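You operate a simulated robot arm through the tools that you are given. There is no shell and no other tool. Be economical: measure what you need, move in short steps, check, and stop when the job is done.

You are at the controls of a simulated robot arm. One attempt, no reset.

JOB
Take the blue cup and put it on the shelf under the bowl. Push the basin door shut. Put the blue jug on the linen tray. Take the white trainer and put it on the blanket. Take the yellow brush and leave it on the shelf under the shoe bench. Shut the foot drawer. Put the brown boot on the blanket away on the top of the white rack. Do these in any order. Set down upright: blue jug.

The check looks at the end state, three seconds after you hand in, the way a careful person would. Anything else that was tipped, shoved, dropped, spilled or broken makes it a failure. Flat cloth is picked up by pressing the open fingertips on it (5 to 10 N) and closing them slowly along it; thin cloth reads only 2 to 8 mm in the jaws.

ROBOT AND FRAMES
A 7-joint arm with a two-finger parallel gripper on a trunk, on a base that drives. Base frame: it is fixed to the floor where the robot stands at the start and does not move with it; the origin is under the middle of the robot, x ahead of it, y to its left, z up. Units: mm, degrees, N and s.
With the tool pointing down near the work surface it reaches from about 100 to 900 mm from the robot's upright axis, wherever it stands. Its first joint turns from -166.0 to 166.0 degrees. Places, roughly: basin door [100, 400, 400]; blanket [-5900, 1500, 800]; blue cup (6x6x6 cm) [700, 0, 900]; blue jug (15x11x15 cm) [-100, 1300, 500]; brown boot (19x7x16 cm) [-6000, 1600, 800]; foot drawer [-5800, 1700, 100]; linen tray (25x29x4 cm) [-2200, 100, 800]; shelf under the bowl [0, 1100, 400]; shelf under the shoe bench [-6000, -1300, 300]; top of the white rack [-5300, 3100, 700]; white trainer (19x7x7 cm) [-5300, 100, 600]; yellow brush (11x4x5 cm) [-5900, -1100, 800]. Payload 3.91 kg.
The TCP is the grasp point between the finger pads, 30 mm short of the fingertips. In the tool frame z runs along the fingers and y along their closing line. Largest opening 110 mm; finger width 20, thickness 10; the body of the gripper, 48 by 112 mm, starts 55 mm behind the TCP.
Orientation is that of the tool frame in the base frame, as a unit quaternion [x, y, z, w]. With the fingers straight down and closing along the base's y, the tool's x points along the base's -x, its y along +y and its z along -z.

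CONTROLS
- The arm moves only by the tool servo_tool. Its argument "commands" is a list of rows, each an object of numbers (a shift or turn left out is 0, a gripper value left out holds the last): "x", "y", "z": the shift along the tool's x, y, z in m; "wx", "wy", "wz": the turn, a rotation vector about the tool's x, y, z in degrees; "gripper": the finger opening in m, from 0 to 0.11. In form: [{"x": .., "y": .., "z": .., "wx": .., "wy": .., "wz": .., "gripper": ..}, ...]. A call has 1 to 10 rows; each row is the pose to reach, as a shift and turn from the pose commanded when the call began, along the tool's axes at that moment. Rows are played at 5 a second. More than 50 mm and 8.6 degrees between two rows, or a gripper value outside its range, and nothing of the call is played. A pose out of reach is approached as far as the arm can. The call stops where the force on the tool passes 40 N (or 10 N more than at its start, if that is more) or the arm is blocked; 0.2 s more then pass. Each finger travels about 72 mm/s and halts on what it meets, pressing with about 37 N; the grip force reading is that of the motor and also rises with nothing between the fingers. The clock runs only during rows and for 0.2 s after the last one: add rows that repeat a pose to give the fingers time. The reply holds the time, the measured pose of the TCP, the force on the tool along the base axes, the opening and the grip force, in the units named above and with some noise, with the torque about the TCP (base axes, N m) and any sound that the robot's microphone picked up.
- Cameras (640 x 400 px; columns grow to the right, rows downward): "scene" is now at [206.6, 62.8, 1259.2]; the picture's right is [0.87, -0.49, 0.00], its down [-0.40, -0.71, -0.58] and it looks along [0.28, 0.51, -0.82] (base axes); focal length 214 px, centre (320, 200). "wrist" rides on the gripper at [72, 17, -103] in the tool frame; the picture's right is [-0.23, 0.97, 0.00], its down [-0.76, -0.18, -0.62] and it looks along [-0.61, -0.14, 0.78] (tool axes); focal length 222 px, centre (320, 200). There is no depth. A picture from a camera that has moved, and an enlarged one, comes with that camera's place and axes in the base frame and with its lens.
- camera(camera): a new picture of that camera. It takes no simulated time.
- raise_lower(by): slides the trunk up (or, below 0, down) by that many mm; the arm and the scene camera ride with it, the base frame stays. It gives what a move gives, with no picture.
- base_move(legs): drives the robot by 1 to 6 legs, each [ahead, left, turn to the left] in mm, mm and degrees, along the robot's own axes; the way and the turn of a leg run together, so that a leg with both is an arc; at most 1500 mm and 180 degrees a leg. The arm and the cameras ride along, it lands a little off, and it stops where it bumps. It gives what a move gives.
- head_to(pan, tilt): turns the head with the scene camera to pan (to the left, within 86 degrees either way) and tilt (down, from -29 to 69), counted from straight ahead of the robot. It gives what a move gives.
- zoom(camera, box): a new picture of the part [left, top, right, bottom] of that camera's present view, enlarged. It takes no simulated time.
- hand_in(): hands the job in; it is judged then, once.

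Go step by step. Nothing tells you exact positions but the pictures and the camera data: compare them with the known pose of the tool, close in by small moves and look again before you grip or let go. The budget is 186 turns and 144 pictures, counting those below and the enlarged ones. Unless the task says otherwise, let go and move clear before handing in.

The tools are called as a command line: name --argument value ..., lists and objects as JSON in quotes. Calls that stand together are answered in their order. servo_tool: Moves the arm, as the interface text tells. Its arguments: {"type":"object","properties":{"commands":{"type":"array"}},"required":["commands"]} The other tools are called the same way: raise_lower (by) slides the trunk up or down; base_move (legs) drives the base; head_to (pan, tilt) turns the head that bears the scene camera; camera (camera) takes a picture; zoom (camera, box) takes an enlarged picture of a part of a camera's view; hand_in () hands the job in.

At the start:

```text
time_s: 0.0
tcp_pos: [127.3, 493.4, 1103.6]
orientation: [-0.001, 1.0, 0.0, 0.0]
force: [0.4, 0.4, -0.5]
ft_torque: [0.0, 0.01, 0.0]
grip_width: 109.9
gripper_force: 0.1
trunk travel left (down, up): [-475.0, 207.0]
robot x, y, heading: [-0.9, -0.2, -0.1]
head pan, tilt: [60.7, 54.6]
```

scene: 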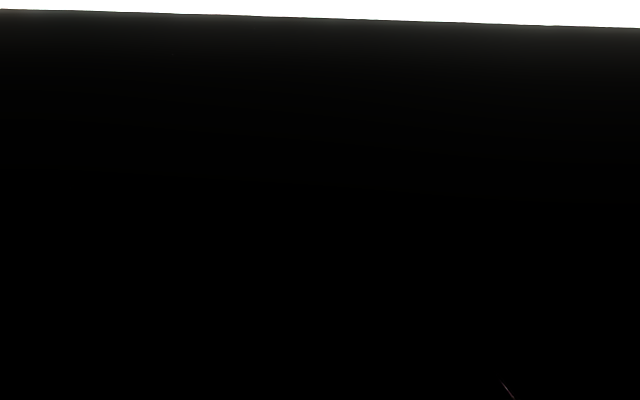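
wrist: 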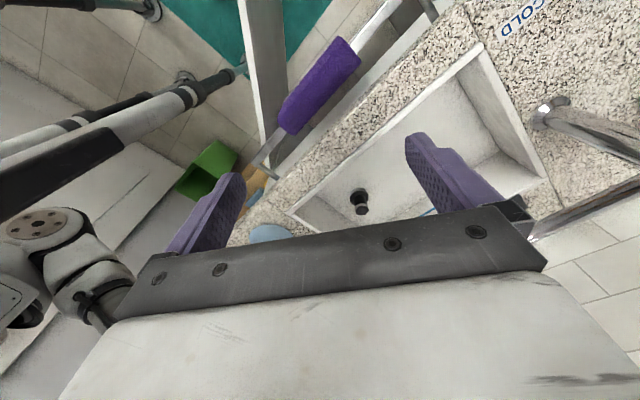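

The scene view is blocked by the arm; the wrist shows a basin below. I'll turn the head to look around.

head_to --pan 0 --tilt 35

camera --camera "scene"

head_to --pan 80 --tilt 20

camera --camera "scene"

```text
time_s: 1.3
tcp_pos: [126.5, 493.6, 1104.8]
orientation: [0.0, 1.0, -0.001, 0.0]
force: [0.0, -0.4, 0.7]
ft_torque: [-0.04, 0.05, -0.01]
grip_width: 110.0
gripper_force: 0.2
trunk travel left (down, up): [-475.0, 207.0]
robot x, y, heading: [-2.3, -2.4, -0.2]
head pan, tilt: [0.0, 35.0]
```

```text
141 pictures are left
camera scene: at [259.2, -0.3, 1286.9], right [0.0, -1.0, 0.0], down [-0.57, 0.0, -0.82], along [0.82, 0.0, -0.57], focal length 214 px, centre (320, 200)
```

scene: 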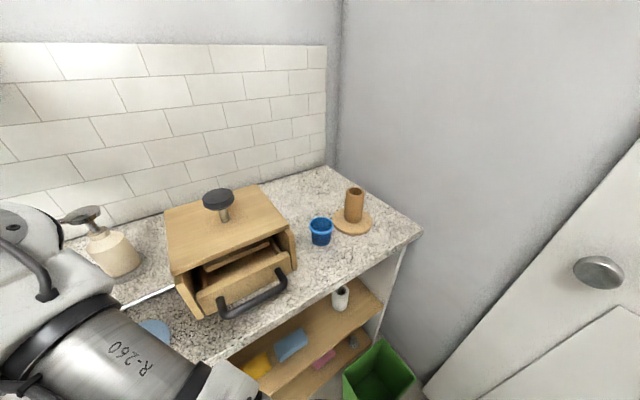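

```text
time_s: 2.8
tcp_pos: [126.9, 494.4, 1104.0]
orientation: [0.0, 1.0, -0.001, -0.001]
force: [0.0, -0.1, 0.1]
ft_torque: [0.03, 0.02, 0.01]
grip_width: 109.9
gripper_force: 0.0
trunk travel left (down, up): [-475.0, 207.0]
robot x, y, heading: [-1.8, 2.5, -0.3]
head pan, tilt: [80.0, 20.0]
```

```text
140 pictures are left
camera scene: at [187.3, 91.3, 1310.8], right [0.98, -0.17, 0.0], down [-0.06, -0.34, -0.94], along [0.16, 0.93, -0.34], focal length 214 px, centre (320, 200)
```

scene: 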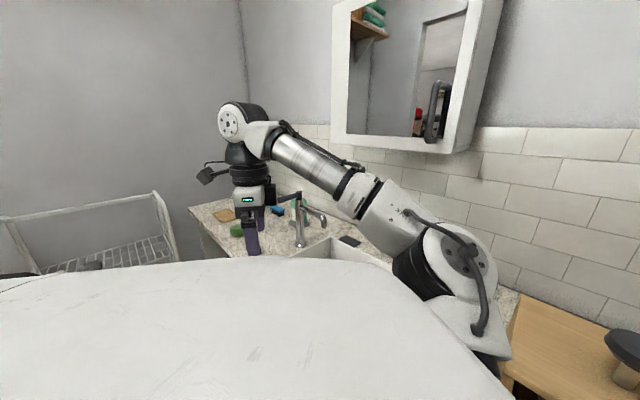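

The counter runs diagonally ahead, with the blue cup right of a wooden box. I'll look to the right, then turn the base to see behind.

head_to --pan -80 --tilt 25

camera --camera "scene"

head_to --pan 20 --tilt 60

camera --camera "scene"

```text
time_s: 5.3
tcp_pos: [127.2, 493.5, 1104.8]
orientation: [0.0, 1.0, -0.001, 0.0]
force: [-0.8, -0.3, -0.4]
ft_torque: [0.01, -0.03, 0.03]
grip_width: 110.0
gripper_force: 0.0
trunk travel left (down, up): [-475.0, 207.0]
robot x, y, heading: [-3.1, -1.6, 0.0]
head pan, tilt: [-80.0, 25.0]
```

```text
139 pictures are left
camera scene: at [187.1, -91.1, 1302.7], right [-0.98, -0.17, 0.0], down [-0.07, 0.42, -0.91], along [0.16, -0.89, -0.42], focal length 214 px, centre (320, 200)
```

scene: 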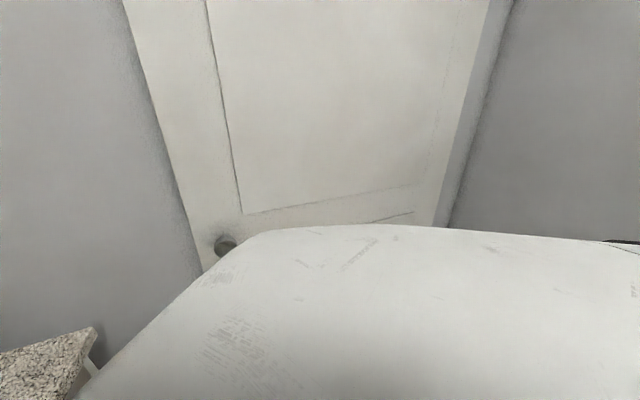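

```text
time_s: 7.1
tcp_pos: [127.4, 493.5, 1104.8]
orientation: [0.0, 1.0, 0.001, 0.0]
force: [-0.8, 1.2, -0.7]
ft_torque: [-0.04, 0.01, -0.01]
grip_width: 109.9
gripper_force: 0.1
trunk travel left (down, up): [-475.0, 207.0]
robot x, y, heading: [-3.3, -3.2, -0.1]
head pan, tilt: [20.0, 60.0]
```

```text
138 pictures are left
camera scene: at [233.8, 22.4, 1252.7], right [0.34, -0.94, 0.0], down [-0.81, -0.3, -0.5], along [0.47, 0.17, -0.87], focal length 214 px, centre (320, 200)
```

scene: 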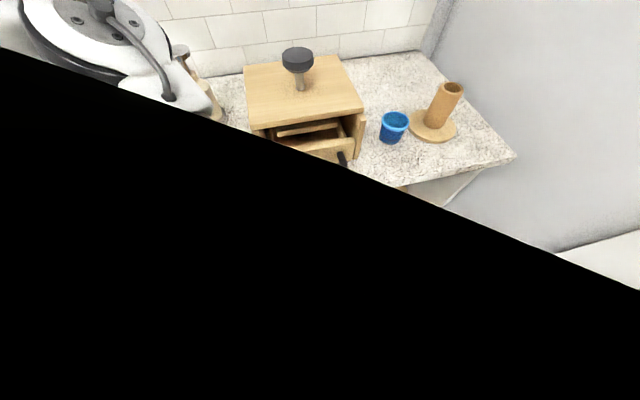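

I'm too close to see under the counter. I'll back off and look.

base_move --legs '[[-600, 0, 0]]'

head_to --pan 25 --tilt 35

camera --camera "scene"

head_to --pan 75 --tilt 25

camera --camera "scene"

camera --camera "wrist"

```text
time_s: 10.5
tcp_pos: [-476.4, 493.3, 1104.1]
orientation: [0.0, 1.0, 0.0, 0.0]
force: [0.0, -0.9, 0.2]
ft_torque: [0.0, -0.01, -0.01]
grip_width: 110.2
gripper_force: 0.0
trunk travel left (down, up): [-475.0, 207.0]
robot x, y, heading: [-605.4, 1.4, -0.1]
head pan, tilt: [20.0, 60.0]
```

```text
time_s: 11.4
tcp_pos: [-476.1, 493.6, 1104.9]
orientation: [0.0, 1.0, 0.0, -0.001]
force: [-0.4, 0.6, -0.1]
ft_torque: [0.0, 0.04, 0.01]
grip_width: 109.9
gripper_force: 0.0
trunk travel left (down, up): [-475.0, 207.0]
robot x, y, heading: [-605.0, -2.5, 0.1]
head pan, tilt: [25.0, 35.0]
```

```text
137 pictures are left
camera scene: at [-353.0, 36.8, 1286.9], right [0.42, -0.91, 0.0], down [-0.52, -0.24, -0.82], along [0.74, 0.35, -0.57], focal length 214 px, centre (320, 200)
```

scene: 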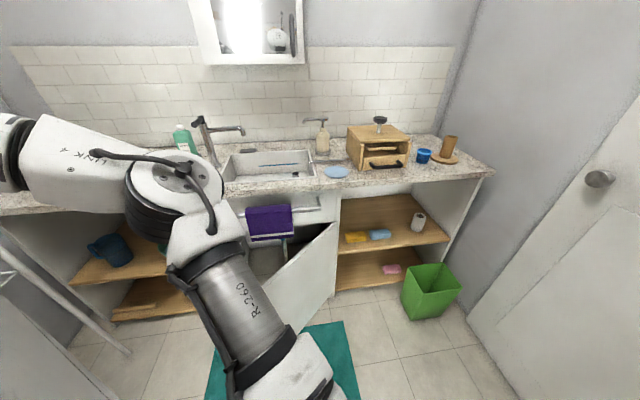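

```text
time_s: 12.5
tcp_pos: [-475.4, 494.7, 1105.4]
orientation: [0.0, 1.0, 0.0, -0.002]
force: [0.2, 0.3, 0.2]
ft_torque: [-0.02, 0.01, 0.02]
grip_width: 110.1
gripper_force: 0.1
trunk travel left (down, up): [-475.0, 207.0]
robot x, y, heading: [-606.9, 1.3, -0.0]
head pan, tilt: [75.0, 25.0]
```

```text
136 pictures are left
camera scene: at [-408.8, 88.7, 1302.7], right [0.97, -0.26, 0.0], down [-0.11, -0.41, -0.91], along [0.24, 0.88, -0.42], focal length 214 px, centre (320, 200)
```

scene: 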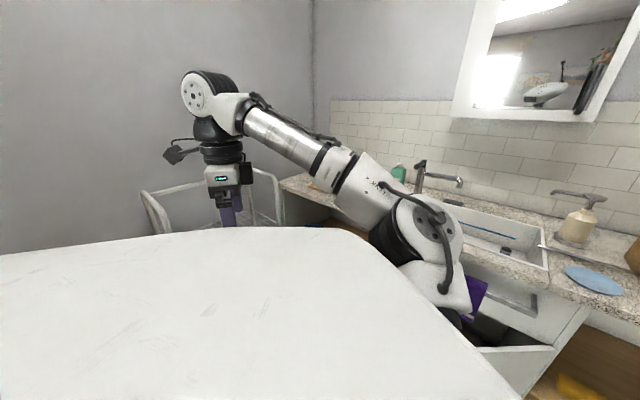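

```text
135 pictures are left
camera wrist: at [-548.8, 510.2, 1208.6], right [0.23, 0.97, 0.0], down [0.76, -0.18, 0.62], along [0.61, -0.14, -0.78], focal length 222 px, centre (320, 200)
```

wrist: 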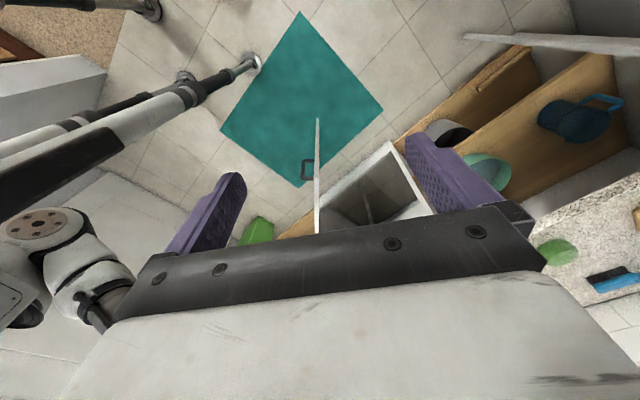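

Now the layout is clear: left bay with shelf and jug, open basin door with purple towel, cup at right end of the counter. I'll inspect the left bay more closely.

head_to --pan 25 --tilt 35

zoom --camera "scene" --box '[0, 180, 220, 340]'

zoom --camera "wrist" --box '[380, 0, 640, 300]'

zoom --camera "scene" --box '[200, 100, 500, 300]'

```text
time_s: 13.7
tcp_pos: [-476.1, 493.9, 1104.6]
orientation: [0.0, 1.0, 0.001, -0.001]
force: [1.2, -0.6, -1.2]
ft_torque: [-0.01, 0.05, -0.01]
grip_width: 110.1
gripper_force: 0.1
trunk travel left (down, up): [-475.0, 207.0]
robot x, y, heading: [-603.7, -0.8, 0.2]
head pan, tilt: [25.0, 35.0]
```

```text
2.50 times, centred on (110, 260) of scene
camera zoom: at [-353.0, 36.9, 1287.0], right [0.42, -0.91, 0.0], down [-0.52, -0.24, -0.82], along [0.74, 0.35, -0.57], focal length 536 px, centre (845, 50)
```

zoom: 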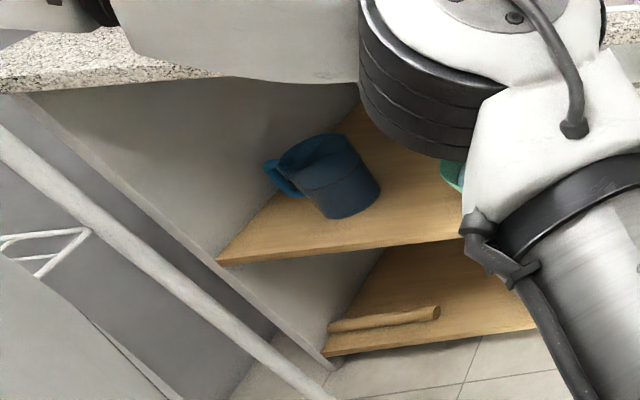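

```text
1.33 times, centred on (510, 150) of wrist
camera zoom: at [-548.8, 510.2, 1208.6], right [0.23, 0.97, 0.0], down [0.76, -0.18, 0.62], along [0.61, -0.14, -0.78], focal length 296 px, centre (67, 267)
```

zoom: 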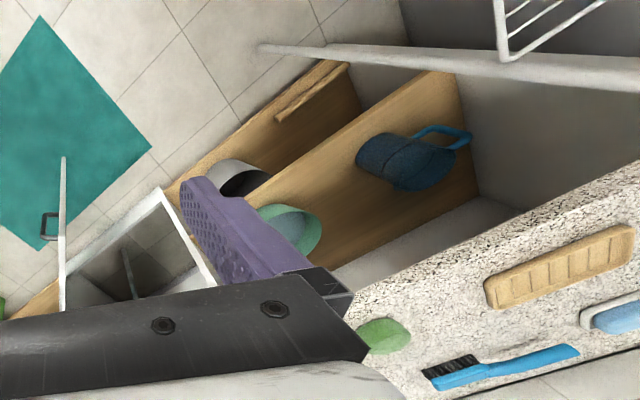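

```text
2.00 times, centred on (350, 200) of scene
camera zoom: at [-353.0, 36.9, 1287.0], right [0.42, -0.91, 0.0], down [-0.52, -0.24, -0.82], along [0.74, 0.35, -0.57], focal length 429 px, centre (260, 200)
```

zoom: 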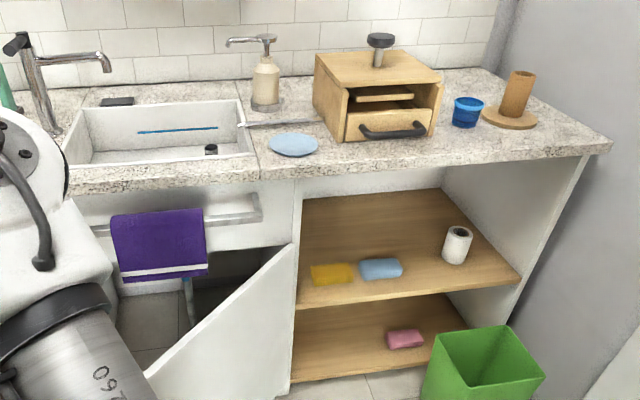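

Cup stands clear on the counter; the shelf at z≈400 carries jug and green bowl. First I bring the arm round to the front in free space.

servo_tool --commands '[{"x": -0.029, "y": -0.04}, {"x": -0.058, "y": -0.08}, {"x": -0.087, "y": -0.12}, {"x": -0.116, "y": -0.16}, {"x": -0.145, "y": -0.2}, {"x": -0.174, "y": -0.24}, {"x": -0.203, "y": -0.28}, {"x": -0.232, "y": -0.32}, {"x": -0.261, "y": -0.36}, {"x": -0.29, "y": -0.4}]'

servo_tool --commands '[{"x": -0.03, "wy": -8}, {"x": -0.05, "wy": -16}, {"x": -0.07, "wy": -24}, {"x": -0.09, "wy": -32}, {"x": -0.1, "wy": -40}, {"x": -0.1, "wy": -45}]'

head_to --pan 0 --tilt 35

camera --camera "scene"

```text
time_s: 15.9
tcp_pos: [-187.5, 93.4, 1103.2]
orientation: [0.0, 1.0, 0.0, 0.0]
force: [-0.1, 0.5, -1.3]
ft_torque: [0.04, 0.0, -0.02]
grip_width: 110.2
gripper_force: 0.1
trunk travel left (down, up): [-475.0, 207.0]
robot x, y, heading: [-603.6, -1.1, 0.2]
head pan, tilt: [25.0, 35.0]
```

```text
time_s: 17.3
tcp_pos: [-86.8, 93.8, 1103.8]
orientation: [0.0, 0.923, 0.001, 0.384]
force: [1.1, 0.1, 0.2]
ft_torque: [0.01, -0.05, 0.0]
grip_width: 110.3
gripper_force: 0.0
trunk travel left (down, up): [-475.0, 207.0]
robot x, y, heading: [-604.2, 1.1, -0.2]
head pan, tilt: [25.0, 35.0]
```

```text
time_s: 18.2
tcp_pos: [-87.5, 94.0, 1103.6]
orientation: [0.001, 0.924, -0.001, 0.381]
force: [-0.5, 0.4, -0.2]
ft_torque: [0.02, -0.04, -0.01]
grip_width: 110.1
gripper_force: 0.1
trunk travel left (down, up): [-475.0, 207.0]
robot x, y, heading: [-604.9, -1.5, 0.2]
head pan, tilt: [0.0, 35.0]
```

```text
131 pictures are left
camera scene: at [-344.7, -0.3, 1287.0], right [0.0, -1.0, 0.0], down [-0.57, 0.0, -0.82], along [0.82, 0.0, -0.57], focal length 214 px, centre (320, 200)
```

scene: 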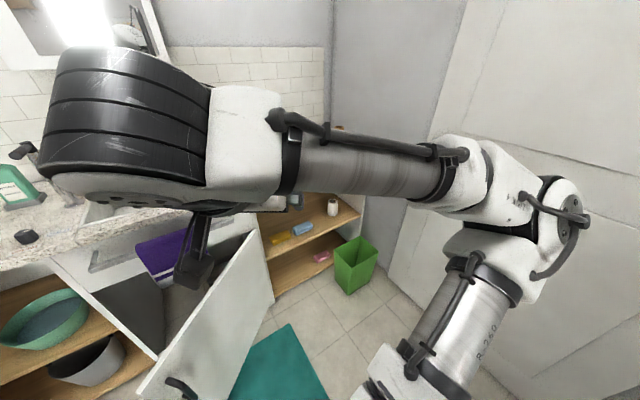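

Arm now in front. I'll centre the tool at y≈0 and drive forward to near the counter, then look through the wrist camera.

servo_tool --commands '[{"y": -0.04}, {"y": -0.08}, {"y": -0.105}]'

base_move --legs '[[570, 0, 0]]'

camera --camera "wrist"

camera --camera "scene"

```text
time_s: 19.0
tcp_pos: [-88.6, -11.8, 1104.6]
orientation: [0.001, 0.924, 0.0, 0.382]
force: [0.0, -0.6, -0.4]
ft_torque: [0.03, -0.03, -0.01]
grip_width: 110.1
gripper_force: 0.0
trunk travel left (down, up): [-475.0, 207.0]
robot x, y, heading: [-602.9, 1.7, 0.1]
head pan, tilt: [0.0, 35.0]
```

```text
time_s: 22.3
tcp_pos: [482.5, -11.4, 1104.8]
orientation: [0.0, 0.925, 0.0, 0.381]
force: [-0.4, -0.7, -0.3]
ft_torque: [-0.03, -0.01, 0.0]
grip_width: 109.7
gripper_force: 0.1
trunk travel left (down, up): [-475.0, 207.0]
robot x, y, heading: [-33.9, 3.2, 0.0]
head pan, tilt: [0.0, 35.0]
```

```text
130 pictures are left
camera wrist: at [358.2, 5.2, 1126.5], right [0.16, 0.97, 0.16], down [0.1, -0.18, 0.98], along [0.98, -0.14, -0.12], focal length 222 px, centre (320, 200)
```

wrist: 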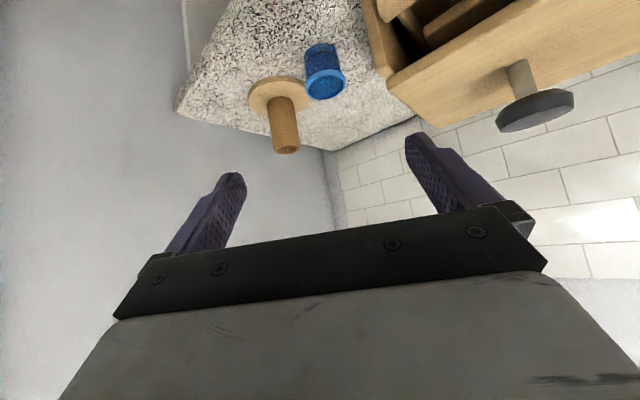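

```text
129 pictures are left
camera scene: at [226.1, 0.2, 1286.9], right [0.0, -1.0, 0.0], down [-0.57, 0.0, -0.82], along [0.82, 0.0, -0.57], focal length 214 px, centre (320, 200)
```

scene: 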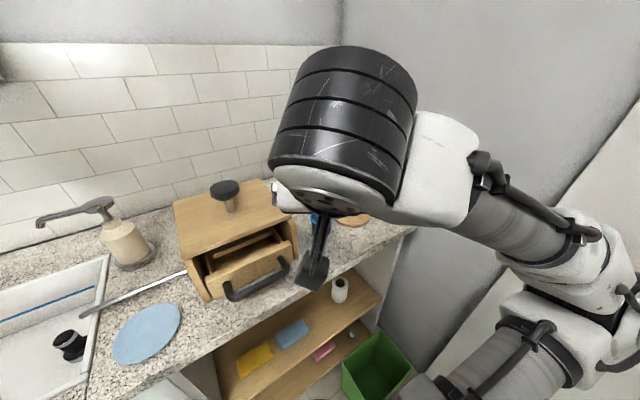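

Cup is at about (690, 0, 885), exactly along the tool axis. I advance most of the way and look.

servo_tool --commands '[{"z": 0.045, "y": 0.011, "gripper": 0.095}, {"z": 0.09, "y": 0.011}, {"z": 0.135, "y": 0.011}, {"z": 0.18, "y": 0.011}]'

camera --camera "wrist"

```text
time_s: 23.3
tcp_pos: [610.4, -1.5, 977.5]
orientation: [-0.001, 0.924, 0.0, 0.383]
force: [0.4, 0.1, -0.4]
ft_torque: [-0.01, -0.01, 0.0]
grip_width: 94.9
gripper_force: 0.0
trunk travel left (down, up): [-475.0, 207.0]
robot x, y, heading: [-32.0, -0.4, 0.2]
head pan, tilt: [0.0, 35.0]
```

```text
128 pictures are left
camera wrist: at [486.1, 14.5, 1000.8], right [0.16, 0.97, 0.16], down [0.1, -0.18, 0.98], along [0.98, -0.14, -0.12], focal length 222 px, centre (320, 200)
```

wrist: 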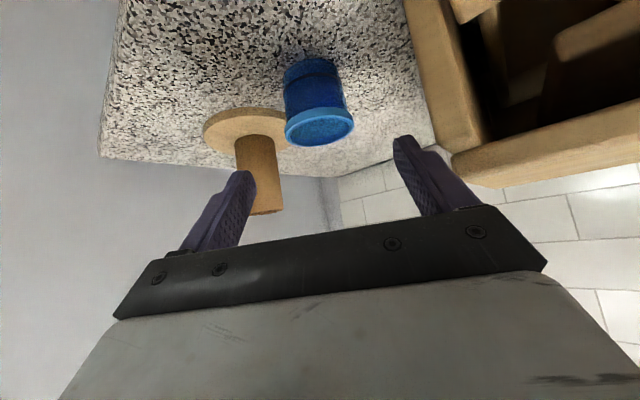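

Aligned. Advance onto the cup and close.

servo_tool --commands '[{"z": 0.04}, {"z": 0.08}, {"z": 0.108}, {"z": 0.113}]'

servo_tool --commands '[{"gripper": 0.075}, {"gripper": 0.06}, {"gripper": 0.045}, {"gripper": 0.045}, {"gripper": 0.045}]'

camera --camera "wrist"

```text
time_s: 23.7
tcp_pos: [636.4, -1.2, 951.5]
orientation: [-0.004, 0.922, 0.002, 0.388]
force: [-13.1, -3.7, 6.6]
ft_torque: [0.5, 0.09, 0.87]
grip_width: 95.1
gripper_force: 0.0
trunk travel left (down, up): [-475.0, 207.0]
robot x, y, heading: [-35.4, 0.7, -0.0]
head pan, tilt: [0.0, 35.0]
stopped in row 2: the force on the tool passed its limit at 94 N (the readings are from after the stop); the commanded pose is now the measured one
```

```text
time_s: 24.9
tcp_pos: [635.5, -1.7, 951.3]
orientation: [-0.004, 0.922, 0.003, 0.387]
force: [-16.3, -5.0, 4.5]
ft_torque: [0.34, -0.18, 1.19]
grip_width: 45.0
gripper_force: 0.0
trunk travel left (down, up): [-475.0, 207.0]
robot x, y, heading: [-36.6, -3.7, -0.1]
head pan, tilt: [0.0, 35.0]
```

```text
127 pictures are left
camera wrist: at [511.8, 14.3, 972.8], right [0.15, 0.97, 0.16], down [0.09, -0.18, 0.98], along [0.98, -0.13, -0.12], focal length 222 px, centre (320, 200)
```

wrist: 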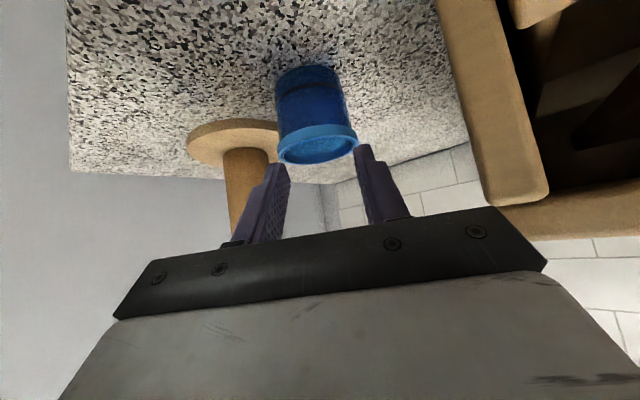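

The gripper body touched the wooden box's corner on the left. I back off and check it.

servo_tool --commands '[{"z": -0.03}, {"z": -0.06}, {"z": -0.1}]'

camera --camera "wrist"

camera --camera "scene"

```text
time_s: 25.7
tcp_pos: [564.8, -1.8, 1022.5]
orientation: [-0.004, 0.922, 0.003, 0.387]
force: [-0.4, 0.1, 0.2]
ft_torque: [0.01, 0.0, -0.01]
grip_width: 44.9
gripper_force: 0.1
trunk travel left (down, up): [-475.0, 207.0]
robot x, y, heading: [-32.2, 3.3, 0.0]
head pan, tilt: [0.0, 35.0]
```

```text
126 pictures are left
camera wrist: at [440.6, 13.8, 1043.5], right [0.15, 0.97, 0.16], down [0.09, -0.18, 0.98], along [0.98, -0.13, -0.12], focal length 222 px, centre (320, 200)
```

wrist: 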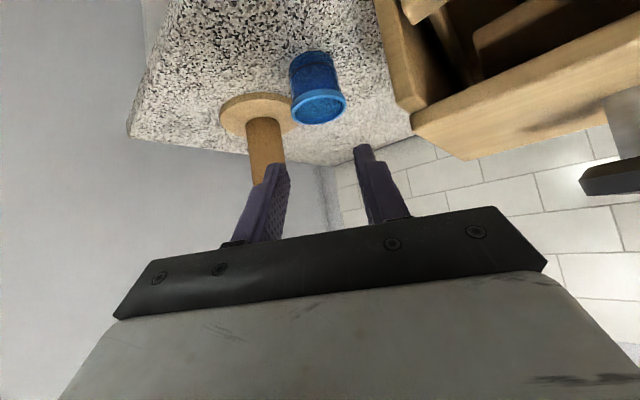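

```text
125 pictures are left
camera scene: at [225.7, 0.2, 1287.0], right [0.0, -1.0, 0.0], down [-0.57, 0.0, -0.82], along [0.82, 0.0, -0.57], focal length 214 px, centre (320, 200)
```

scene: 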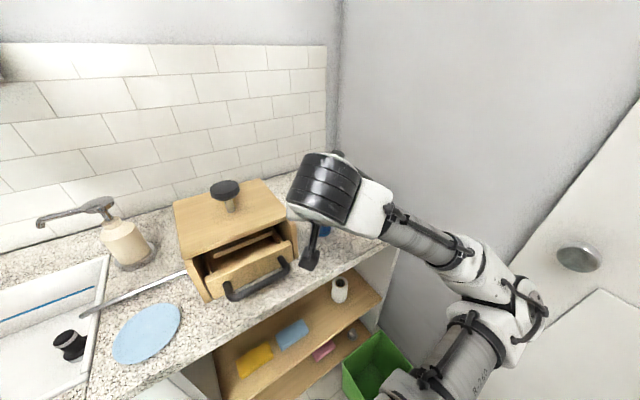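

Box unmoved. I yaw the tool about 30° left so it comes in parallel to the box's side, and shift right.

servo_tool --commands '[{"x": -0.002, "y": -0.02, "z": 0.0, "wx": -5.3, "wz": -5.3, "gripper": 0.09}, {"x": -0.004, "y": -0.04, "z": 0.003, "wx": -10.6, "wz": -10.6}, {"x": -0.006, "y": -0.06, "z": 0.006, "wx": -15.9, "wz": -15.9}, {"x": -0.008, "y": -0.065, "z": 0.01, "wx": -21.2, "wz": -21.2}]'

camera --camera "wrist"

```text
time_s: 26.7
tcp_pos: [579.4, -66.5, 1019.8]
orientation: [-0.243, 0.89, 0.1, 0.373]
force: [-0.5, 0.4, 0.2]
ft_torque: [0.0, -0.03, 0.01]
grip_width: 89.7
gripper_force: 0.0
trunk travel left (down, up): [-475.0, 207.0]
robot x, y, heading: [-34.4, 1.0, 0.1]
head pan, tilt: [0.0, 35.0]
```

```text
124 pictures are left
camera wrist: at [463.6, -115.5, 1040.7], right [-0.36, 0.92, 0.16], down [0.17, -0.11, 0.98], along [0.92, 0.38, -0.12], focal length 222 px, centre (320, 200)
```

wrist: 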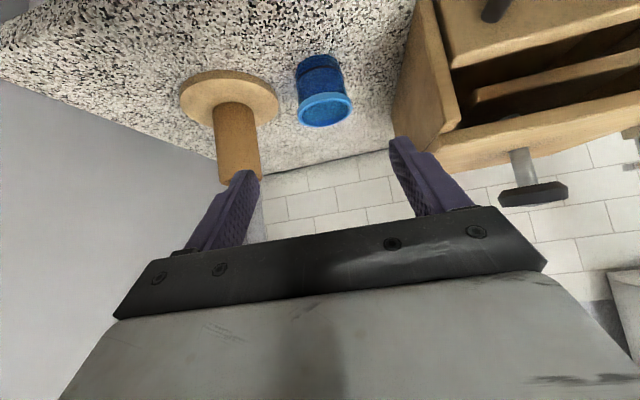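

Now the approach is parallel to the box side. I narrow the opening slightly and advance in steps.

servo_tool --commands '[{"z": 0.03, "y": 0.004, "gripper": 0.08}, {"z": 0.06, "y": 0.004}, {"z": 0.09, "y": 0.004}, {"z": 0.11, "y": 0.004}]'

camera --camera "wrist"

```text
time_s: 27.7
tcp_pos: [644.7, -22.6, 941.6]
orientation: [-0.243, 0.89, 0.1, 0.373]
force: [-0.4, -0.1, 0.1]
ft_torque: [-0.02, -0.02, -0.02]
grip_width: 79.7
gripper_force: 0.1
trunk travel left (down, up): [-475.0, 207.0]
robot x, y, heading: [-35.9, -0.6, -0.1]
head pan, tilt: [0.0, 35.0]
```

```text
123 pictures are left
camera wrist: at [528.5, -72.4, 963.2], right [-0.36, 0.92, 0.16], down [0.17, -0.1, 0.98], along [0.92, 0.38, -0.12], focal length 222 px, centre (320, 200)
```

wrist: 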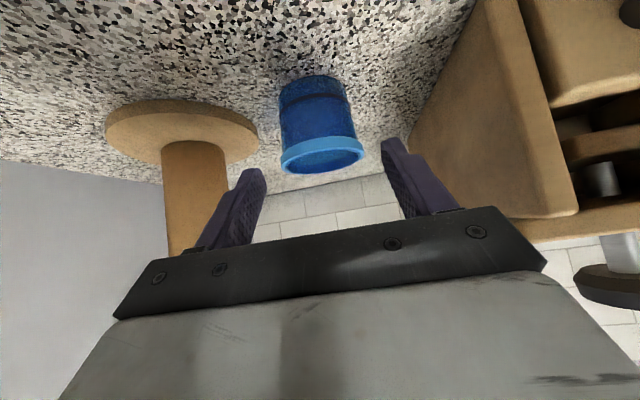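

Centred and clear. Final advance and close.

servo_tool --commands '[{"z": 0.025}, {"z": 0.05}, {"z": 0.066}]'

camera --camera "wrist"

```text
time_s: 28.5
tcp_pos: [683.2, 0.2, 895.1]
orientation: [-0.243, 0.89, 0.1, 0.373]
force: [0.2, 0.0, 0.8]
ft_torque: [0.0, 0.01, -0.02]
grip_width: 80.3
gripper_force: 0.0
trunk travel left (down, up): [-475.0, 207.0]
robot x, y, heading: [-31.0, -2.7, -0.2]
head pan, tilt: [0.0, 35.0]
```

```text
122 pictures are left
camera wrist: at [568.3, -48.4, 916.9], right [-0.36, 0.92, 0.16], down [0.17, -0.1, 0.98], along [0.92, 0.38, -0.12], focal length 222 px, centre (320, 200)
```

wrist: 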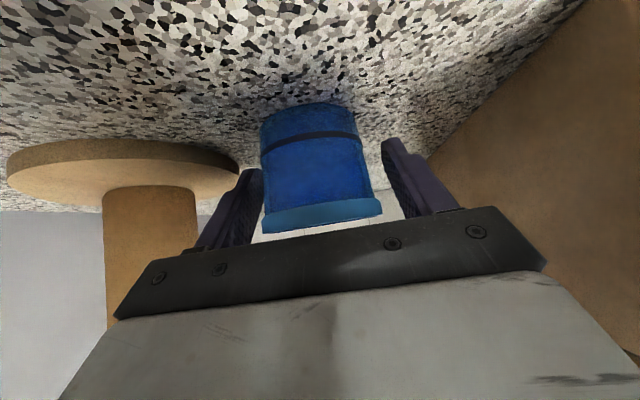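

Cup is between the fingers; close and lift.

servo_tool --commands '[{"gripper": 0.065}, {"gripper": 0.05}, {"gripper": 0.05}, {"gripper": 0.05}]'

servo_tool --commands '[{"x": -0.02, "z": -0.02}, {"x": -0.04, "z": -0.05}, {"x": -0.04, "z": -0.09}, {"x": -0.04, "z": -0.13}, {"x": -0.04, "z": -0.17}, {"x": -0.04, "z": -0.21}]'

camera --camera "wrist"

```text
time_s: 29.5
tcp_pos: [684.2, -0.7, 896.0]
orientation: [-0.243, 0.89, 0.1, 0.372]
force: [-0.3, -0.6, -0.9]
ft_torque: [0.01, -0.05, 0.03]
grip_width: 58.3
gripper_force: 36.8
trunk travel left (down, up): [-475.0, 207.0]
robot x, y, heading: [-35.0, 1.8, 0.1]
head pan, tilt: [0.0, 35.0]
```

```text
time_s: 30.9
tcp_pos: [579.8, -61.0, 1073.1]
orientation: [-0.242, 0.89, 0.101, 0.372]
force: [-0.5, -0.1, 0.0]
ft_torque: [0.0, 0.0, -0.01]
grip_width: 58.2
gripper_force: 36.8
trunk travel left (down, up): [-475.0, 207.0]
robot x, y, heading: [-35.4, 3.9, 0.4]
head pan, tilt: [0.0, 35.0]
```

```text
121 pictures are left
camera wrist: at [463.6, -109.5, 1095.1], right [-0.36, 0.92, 0.16], down [0.17, -0.1, 0.98], along [0.92, 0.38, -0.12], focal length 222 px, centre (320, 200)
```

wrist: 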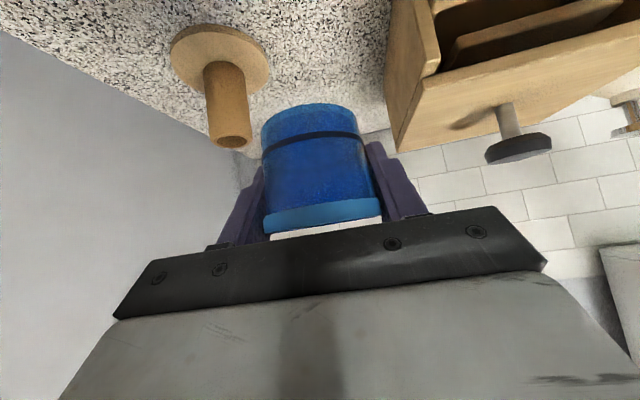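

Cup gripped and lifted. Now back off, turn to face the counter, and view the left bay and white tube in front of it.

base_move --legs '[[-570, 0, 0], [0, 0, 32], [0, 400, 0]]'

head_to --pan 25 --tilt 35

camera --camera "scene"

head_to --pan 75 --tilt 25

camera --camera "scene"

```text
time_s: 39.0
tcp_pos: [-262.6, 607.6, 1073.6]
orientation: [-0.477, 0.79, 0.198, 0.33]
force: [-0.1, 0.3, 0.0]
ft_torque: [0.02, 0.03, 0.03]
grip_width: 58.5
gripper_force: 37.0
trunk travel left (down, up): [-475.0, 207.0]
robot x, y, heading: [-818.7, 337.4, 31.9]
head pan, tilt: [0.0, 35.0]
```

```text
time_s: 39.9
tcp_pos: [-262.4, 607.0, 1073.0]
orientation: [-0.477, 0.79, 0.199, 0.331]
force: [-0.2, -0.5, -1.0]
ft_torque: [0.02, 0.02, 0.02]
grip_width: 58.5
gripper_force: 37.0
trunk travel left (down, up): [-475.0, 207.0]
robot x, y, heading: [-813.8, 334.1, 32.0]
head pan, tilt: [25.0, 35.0]
```

```text
120 pictures are left
camera scene: at [-622.6, 499.9, 1286.9], right [0.84, -0.55, 0.0], down [-0.31, -0.48, -0.82], along [0.45, 0.68, -0.57], focal length 214 px, centre (320, 200)
```

scene: 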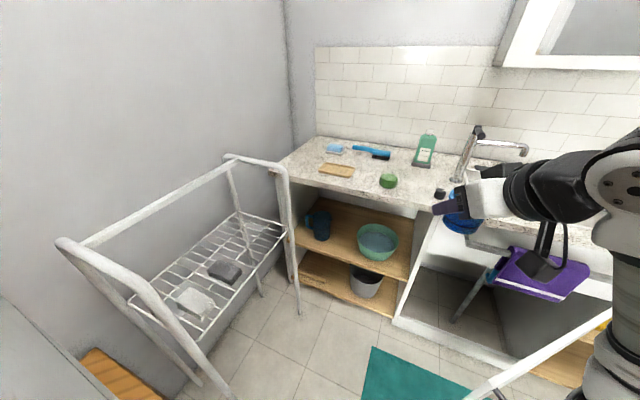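

```text
time_s: 41.1
tcp_pos: [-262.2, 606.8, 1073.9]
orientation: [-0.477, 0.79, 0.198, 0.331]
force: [0.1, -0.2, 0.3]
ft_torque: [-0.04, 0.02, 0.0]
grip_width: 58.2
gripper_force: 36.7
trunk travel left (down, up): [-475.0, 207.0]
robot x, y, heading: [-821.2, 334.5, 32.1]
head pan, tilt: [75.0, 25.0]
```

```text
119 pictures are left
camera scene: at [-697.4, 514.5, 1302.7], right [0.96, 0.29, 0.0], down [0.12, -0.4, -0.91], along [-0.26, 0.87, -0.42], focal length 214 px, centre (320, 200)
```

scene: 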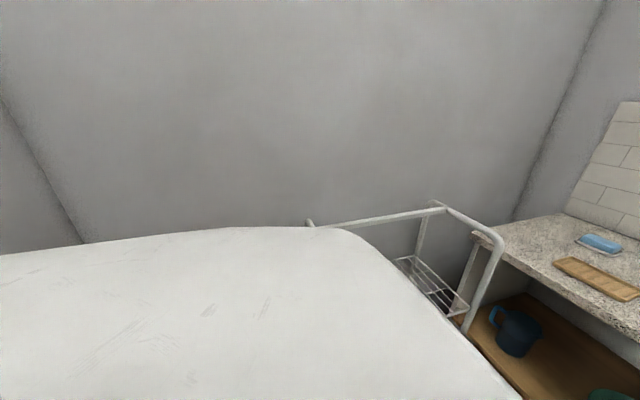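

Good overview: a white trolley stands left of the bay, the green bowl and jug on the upper shelf. Zoom into the bay.

head_to --pan 25 --tilt 35

zoom --camera "scene" --box '[260, 170, 460, 330]'

```text
time_s: 42.3
tcp_pos: [-262.8, 607.7, 1073.9]
orientation: [-0.476, 0.79, 0.198, 0.331]
force: [0.5, -0.8, -1.2]
ft_torque: [0.03, 0.01, 0.04]
grip_width: 58.0
gripper_force: 37.5
trunk travel left (down, up): [-475.0, 207.0]
robot x, y, heading: [-819.5, 338.3, 31.8]
head pan, tilt: [25.0, 35.0]
```

```text
2.50 times, centred on (360, 250) of scene
camera zoom: at [-622.7, 500.0, 1287.0], right [0.84, -0.55, 0.0], down [-0.31, -0.48, -0.82], along [0.45, 0.69, -0.57], focal length 536 px, centre (220, 75)
```

zoom: 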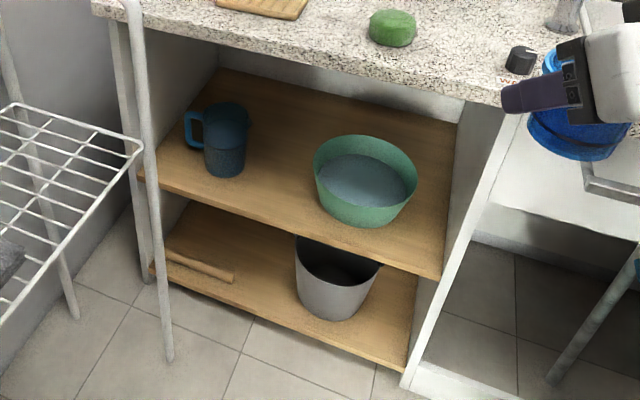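

There's a 170 mm gap between jug and bowl; I'll set the cup toward the back of that gap. First realign the tool with the robot's heading and lower the trunk in free space.

servo_tool --commands '[{"x": -0.01, "y": 0.025, "z": 0.01, "wx": 5, "wz": 5}, {"x": -0.02, "y": 0.05, "z": 0.02, "wx": 10, "wz": 10}, {"x": -0.03, "y": 0.075, "z": 0.03, "wx": 15, "wz": 15}, {"x": -0.04, "y": 0.099, "z": 0.04, "wx": 19.8, "wz": 19.8}]'

base_move --legs '[[95, 175, 2]]'

raise_lower --by -470

camera --camera "scene"

camera --camera "wrist"

```text
time_s: 43.3
tcp_pos: [-324.1, 705.9, 1071.4]
orientation: [-0.27, 0.882, 0.113, 0.369]
force: [-0.5, 0.5, -1.0]
ft_torque: [0.0, 0.0, -0.01]
grip_width: 58.0
gripper_force: 36.7
trunk travel left (down, up): [-475.0, 207.0]
robot x, y, heading: [-819.3, 334.1, 31.7]
head pan, tilt: [25.0, 35.0]
```

```text
time_s: 45.0
tcp_pos: [-302.4, 803.9, 1072.9]
orientation: [-0.284, 0.878, 0.12, 0.366]
force: [0.1, -0.8, -0.7]
ft_torque: [0.02, -0.03, 0.0]
grip_width: 58.1
gripper_force: 37.3
trunk travel left (down, up): [-475.0, 207.0]
robot x, y, heading: [-785.2, 424.5, 33.6]
head pan, tilt: [25.0, 35.0]
stopped in leg 1: the robot was blocked; the commanded pose is now the measured one
```

```text
refused: -470 is not a number from -400 to 400
```

```text
117 pictures are left
camera scene: at [-594.7, 588.2, 1287.0], right [0.85, -0.52, 0.0], down [-0.3, -0.49, -0.82], along [0.43, 0.7, -0.57], focal length 214 px, centre (320, 200)
```

scene: 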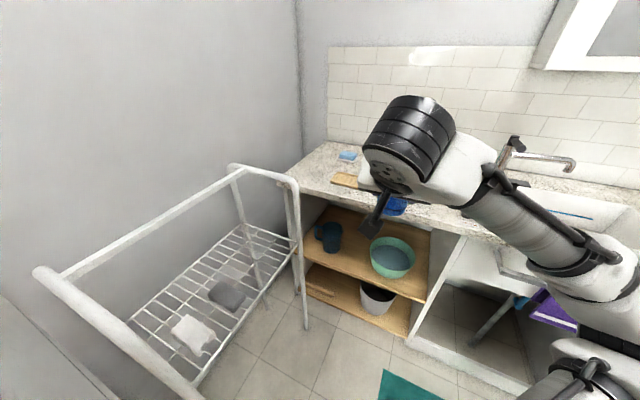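

```text
116 pictures are left
camera wrist: at [-413.6, 742.8, 1094.0], right [-0.44, 0.88, 0.16], down [0.18, -0.09, 0.98], along [0.88, 0.46, -0.12], focal length 222 px, centre (320, 200)
```

wrist: 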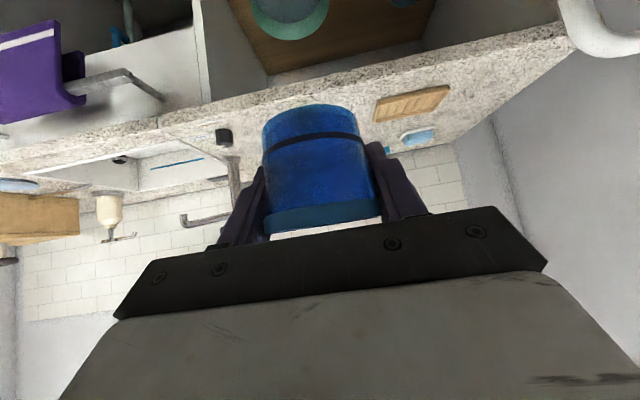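

The base got blocked while moving left. I'll look at that side.

head_to --pan 86 --tilt 45

camera --camera "scene"

head_to --pan 45 --tilt 60

camera --camera "scene"

```text
time_s: 46.3
tcp_pos: [-302.9, 803.1, 1071.8]
orientation: [-0.285, 0.878, 0.12, 0.366]
force: [-0.1, -0.4, 0.3]
ft_torque: [0.03, -0.01, 0.0]
grip_width: 58.1
gripper_force: 36.9
trunk travel left (down, up): [-475.0, 207.0]
robot x, y, heading: [-782.8, 418.1, 33.5]
head pan, tilt: [85.9, 45.0]
```

```text
115 pictures are left
camera scene: at [-680.3, 584.0, 1272.1], right [0.87, 0.49, 0.0], down [0.35, -0.62, -0.71], along [-0.35, 0.62, -0.71], focal length 214 px, centre (320, 200)
```

scene: 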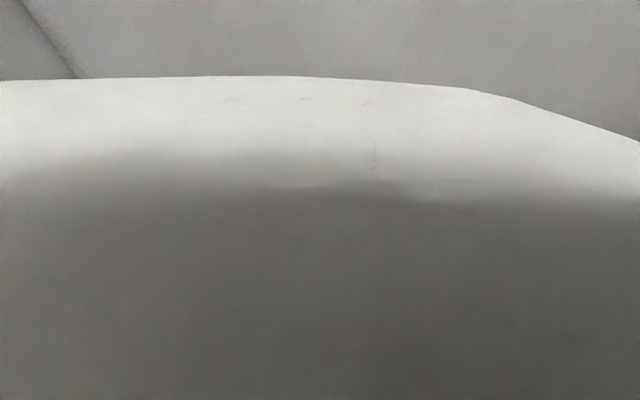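

```text
time_s: 47.3
tcp_pos: [-302.8, 802.7, 1073.6]
orientation: [-0.285, 0.877, 0.12, 0.367]
force: [-0.4, 0.2, -0.5]
ft_torque: [0.02, 0.01, -0.03]
grip_width: 58.0
gripper_force: 36.8
trunk travel left (down, up): [-475.0, 207.0]
robot x, y, heading: [-782.0, 417.3, 33.7]
head pan, tilt: [45.0, 60.0]
```

```text
114 pictures are left
camera scene: at [-627.1, 578.6, 1252.7], right [0.98, -0.2, 0.0], down [-0.17, -0.85, -0.5], along [0.1, 0.49, -0.87], focal length 214 px, centre (320, 200)
```

scene: 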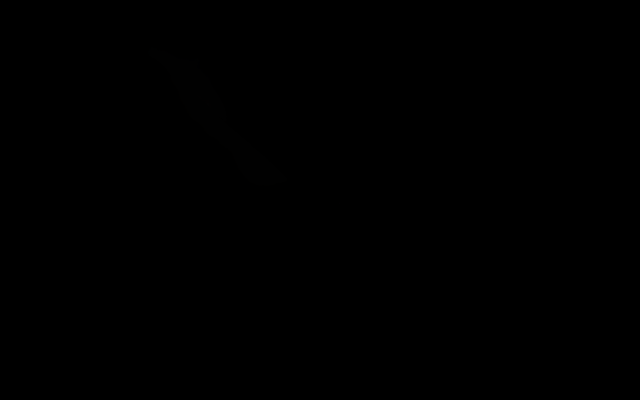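

The base (≈370 half-width) touches the trolley's near leg, and the open door leaves no room to drive up to the left bay. So: park the cup on a clear spot of the counter, shut the door first, then return. I move forward along the trolley.

base_move --legs '[[0, -25, 0], [165, 0, -1]]'

head_to --pan 10 --tilt 35

camera --camera "scene"

camera --camera "wrist"

```text
time_s: 49.3
tcp_pos: [-145.1, 864.6, 1071.7]
orientation: [-0.278, 0.879, 0.117, 0.368]
force: [-1.7, 0.0, -0.3]
ft_torque: [0.01, 0.02, -0.01]
grip_width: 57.9
gripper_force: 37.3
trunk travel left (down, up): [-475.0, 207.0]
robot x, y, heading: [-630.2, 489.9, 32.7]
head pan, tilt: [45.0, 60.0]
```

```text
time_s: 50.3
tcp_pos: [-145.2, 865.0, 1071.9]
orientation: [-0.278, 0.879, 0.118, 0.369]
force: [0.2, 0.6, 0.3]
ft_torque: [-0.02, -0.01, -0.01]
grip_width: 57.6
gripper_force: 36.9
trunk travel left (down, up): [-475.0, 207.0]
robot x, y, heading: [-632.8, 489.3, 32.7]
head pan, tilt: [10.0, 35.0]
```

```text
113 pictures are left
camera scene: at [-423.3, 639.8, 1286.9], right [0.68, -0.73, 0.0], down [-0.42, -0.39, -0.82], along [0.6, 0.56, -0.57], focal length 214 px, centre (320, 200)
```

scene: 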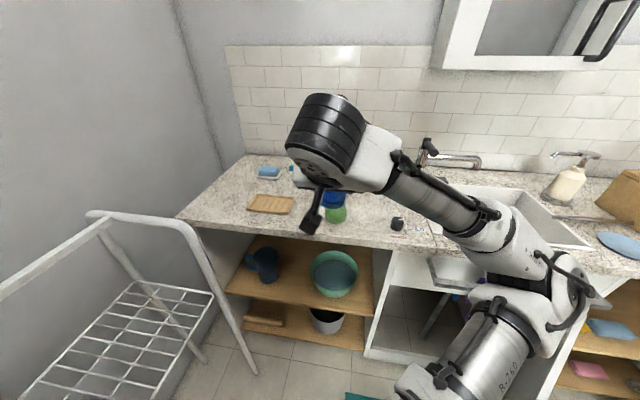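

```text
112 pictures are left
camera wrist: at [-257.4, 806.2, 1093.9], right [-0.43, 0.89, 0.16], down [0.18, -0.09, 0.98], along [0.89, 0.45, -0.12], focal length 222 px, centre (320, 200)
```

wrist: 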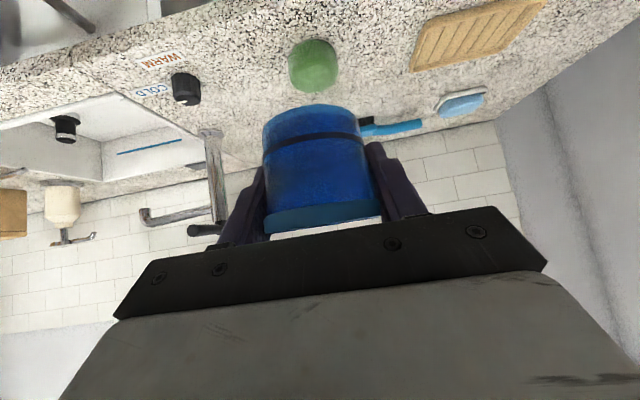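

Counter has a clear spot between the green soap and the temperature dial, around (75, 888). I'll move above it, then down.

servo_tool --commands '[{"x": -0.009, "y": -0.018, "z": 0.036}, {"x": -0.018, "y": -0.036, "z": 0.073}, {"x": -0.027, "y": -0.054, "z": 0.109}, {"x": -0.037, "y": -0.072, "z": 0.145}, {"x": -0.046, "y": -0.09, "z": 0.182}, {"x": -0.055, "y": -0.107, "z": 0.218}]'

camera --camera "wrist"

camera --camera "scene"

```text
time_s: 51.7
tcp_pos: [76.6, 887.5, 956.1]
orientation: [-0.276, 0.88, 0.116, 0.368]
force: [-0.1, 0.3, -0.2]
ft_torque: [0.01, -0.01, -0.04]
grip_width: 58.1
gripper_force: 37.3
trunk travel left (down, up): [-475.0, 207.0]
robot x, y, heading: [-631.3, 488.2, 32.4]
head pan, tilt: [10.0, 35.0]
```

```text
111 pictures are left
camera wrist: at [-34.3, 828.8, 977.9], right [-0.43, 0.89, 0.16], down [0.18, -0.09, 0.98], along [0.89, 0.45, -0.12], focal length 222 px, centre (320, 200)
```

wrist: 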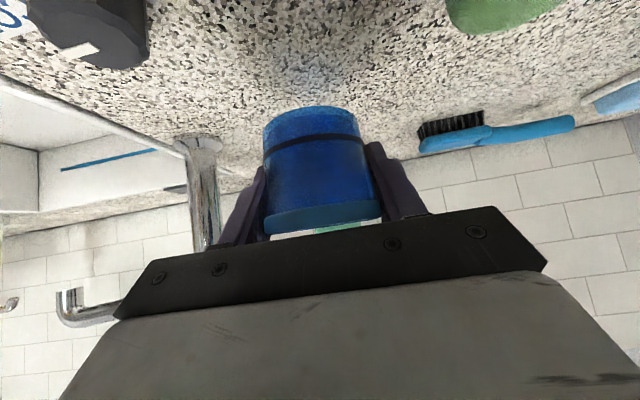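

```text
110 pictures are left
camera scene: at [-423.1, 639.8, 1286.9], right [0.68, -0.74, 0.0], down [-0.42, -0.39, -0.82], along [0.6, 0.56, -0.57], focal length 214 px, centre (320, 200)
```

scene: 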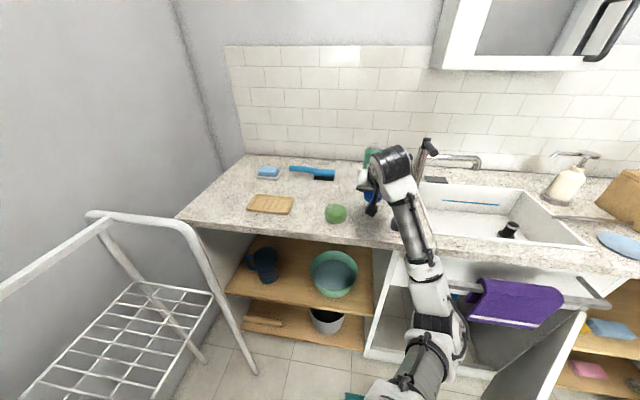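

Clear below. Lower until contact, then release.

servo_tool --commands '[{"x": 0.02, "z": 0.02}, {"x": 0.035, "z": 0.035}, {"x": 0.04, "z": 0.04}, {"x": 0.042, "z": 0.042}]'

```text
time_s: 52.7
tcp_pos: [75.7, 887.5, 898.6]
orientation: [-0.277, 0.88, 0.116, 0.369]
force: [0.6, 0.1, -0.3]
ft_torque: [0.01, -0.01, -0.04]
grip_width: 57.7
gripper_force: 36.6
trunk travel left (down, up): [-475.0, 207.0]
robot x, y, heading: [-633.5, 487.0, 32.9]
head pan, tilt: [10.0, 35.0]
```

servo_tool --commands '[{"x": 0.001, "z": 0.001}, {"x": 0.002, "z": 0.002}, {"x": 0.003, "z": 0.003}, {"x": 0.003, "z": 0.003}]'

```text
time_s: 53.7
tcp_pos: [74.0, 888.4, 894.9]
orientation: [-0.279, 0.879, 0.118, 0.368]
force: [-1.5, 0.0, 1.6]
ft_torque: [-0.04, -0.04, -0.02]
grip_width: 57.6
gripper_force: 37.0
trunk travel left (down, up): [-475.0, 207.0]
robot x, y, heading: [-632.6, 488.4, 32.7]
head pan, tilt: [10.0, 35.0]
```

Contact felt. Release and back out.

servo_tool --commands '[{"gripper": 0.065}, {"gripper": 0.08}, {"gripper": 0.08}, {"z": -0.03}, {"z": -0.07}, {"z": -0.11}, {"z": -0.15}, {"z": -0.19}, {"z": -0.23}]'

camera --camera "wrist"

```text
time_s: 55.7
tcp_pos: [-63.7, 792.7, 1056.9]
orientation: [-0.277, 0.88, 0.116, 0.368]
force: [-0.2, 0.3, -0.1]
ft_torque: [0.02, -0.05, 0.03]
grip_width: 80.3
gripper_force: 0.1
trunk travel left (down, up): [-475.0, 207.0]
robot x, y, heading: [-631.6, 490.2, 32.9]
head pan, tilt: [10.0, 35.0]
```

```text
109 pictures are left
camera wrist: at [-174.6, 735.2, 1078.7], right [-0.43, 0.89, 0.16], down [0.18, -0.09, 0.98], along [0.89, 0.45, -0.12], focal length 222 px, centre (320, 200)
```

wrist: 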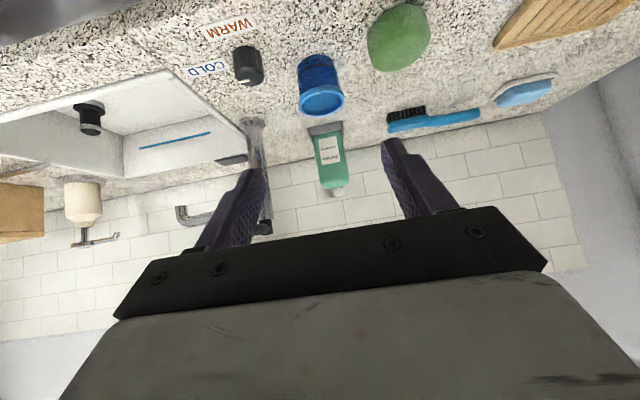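

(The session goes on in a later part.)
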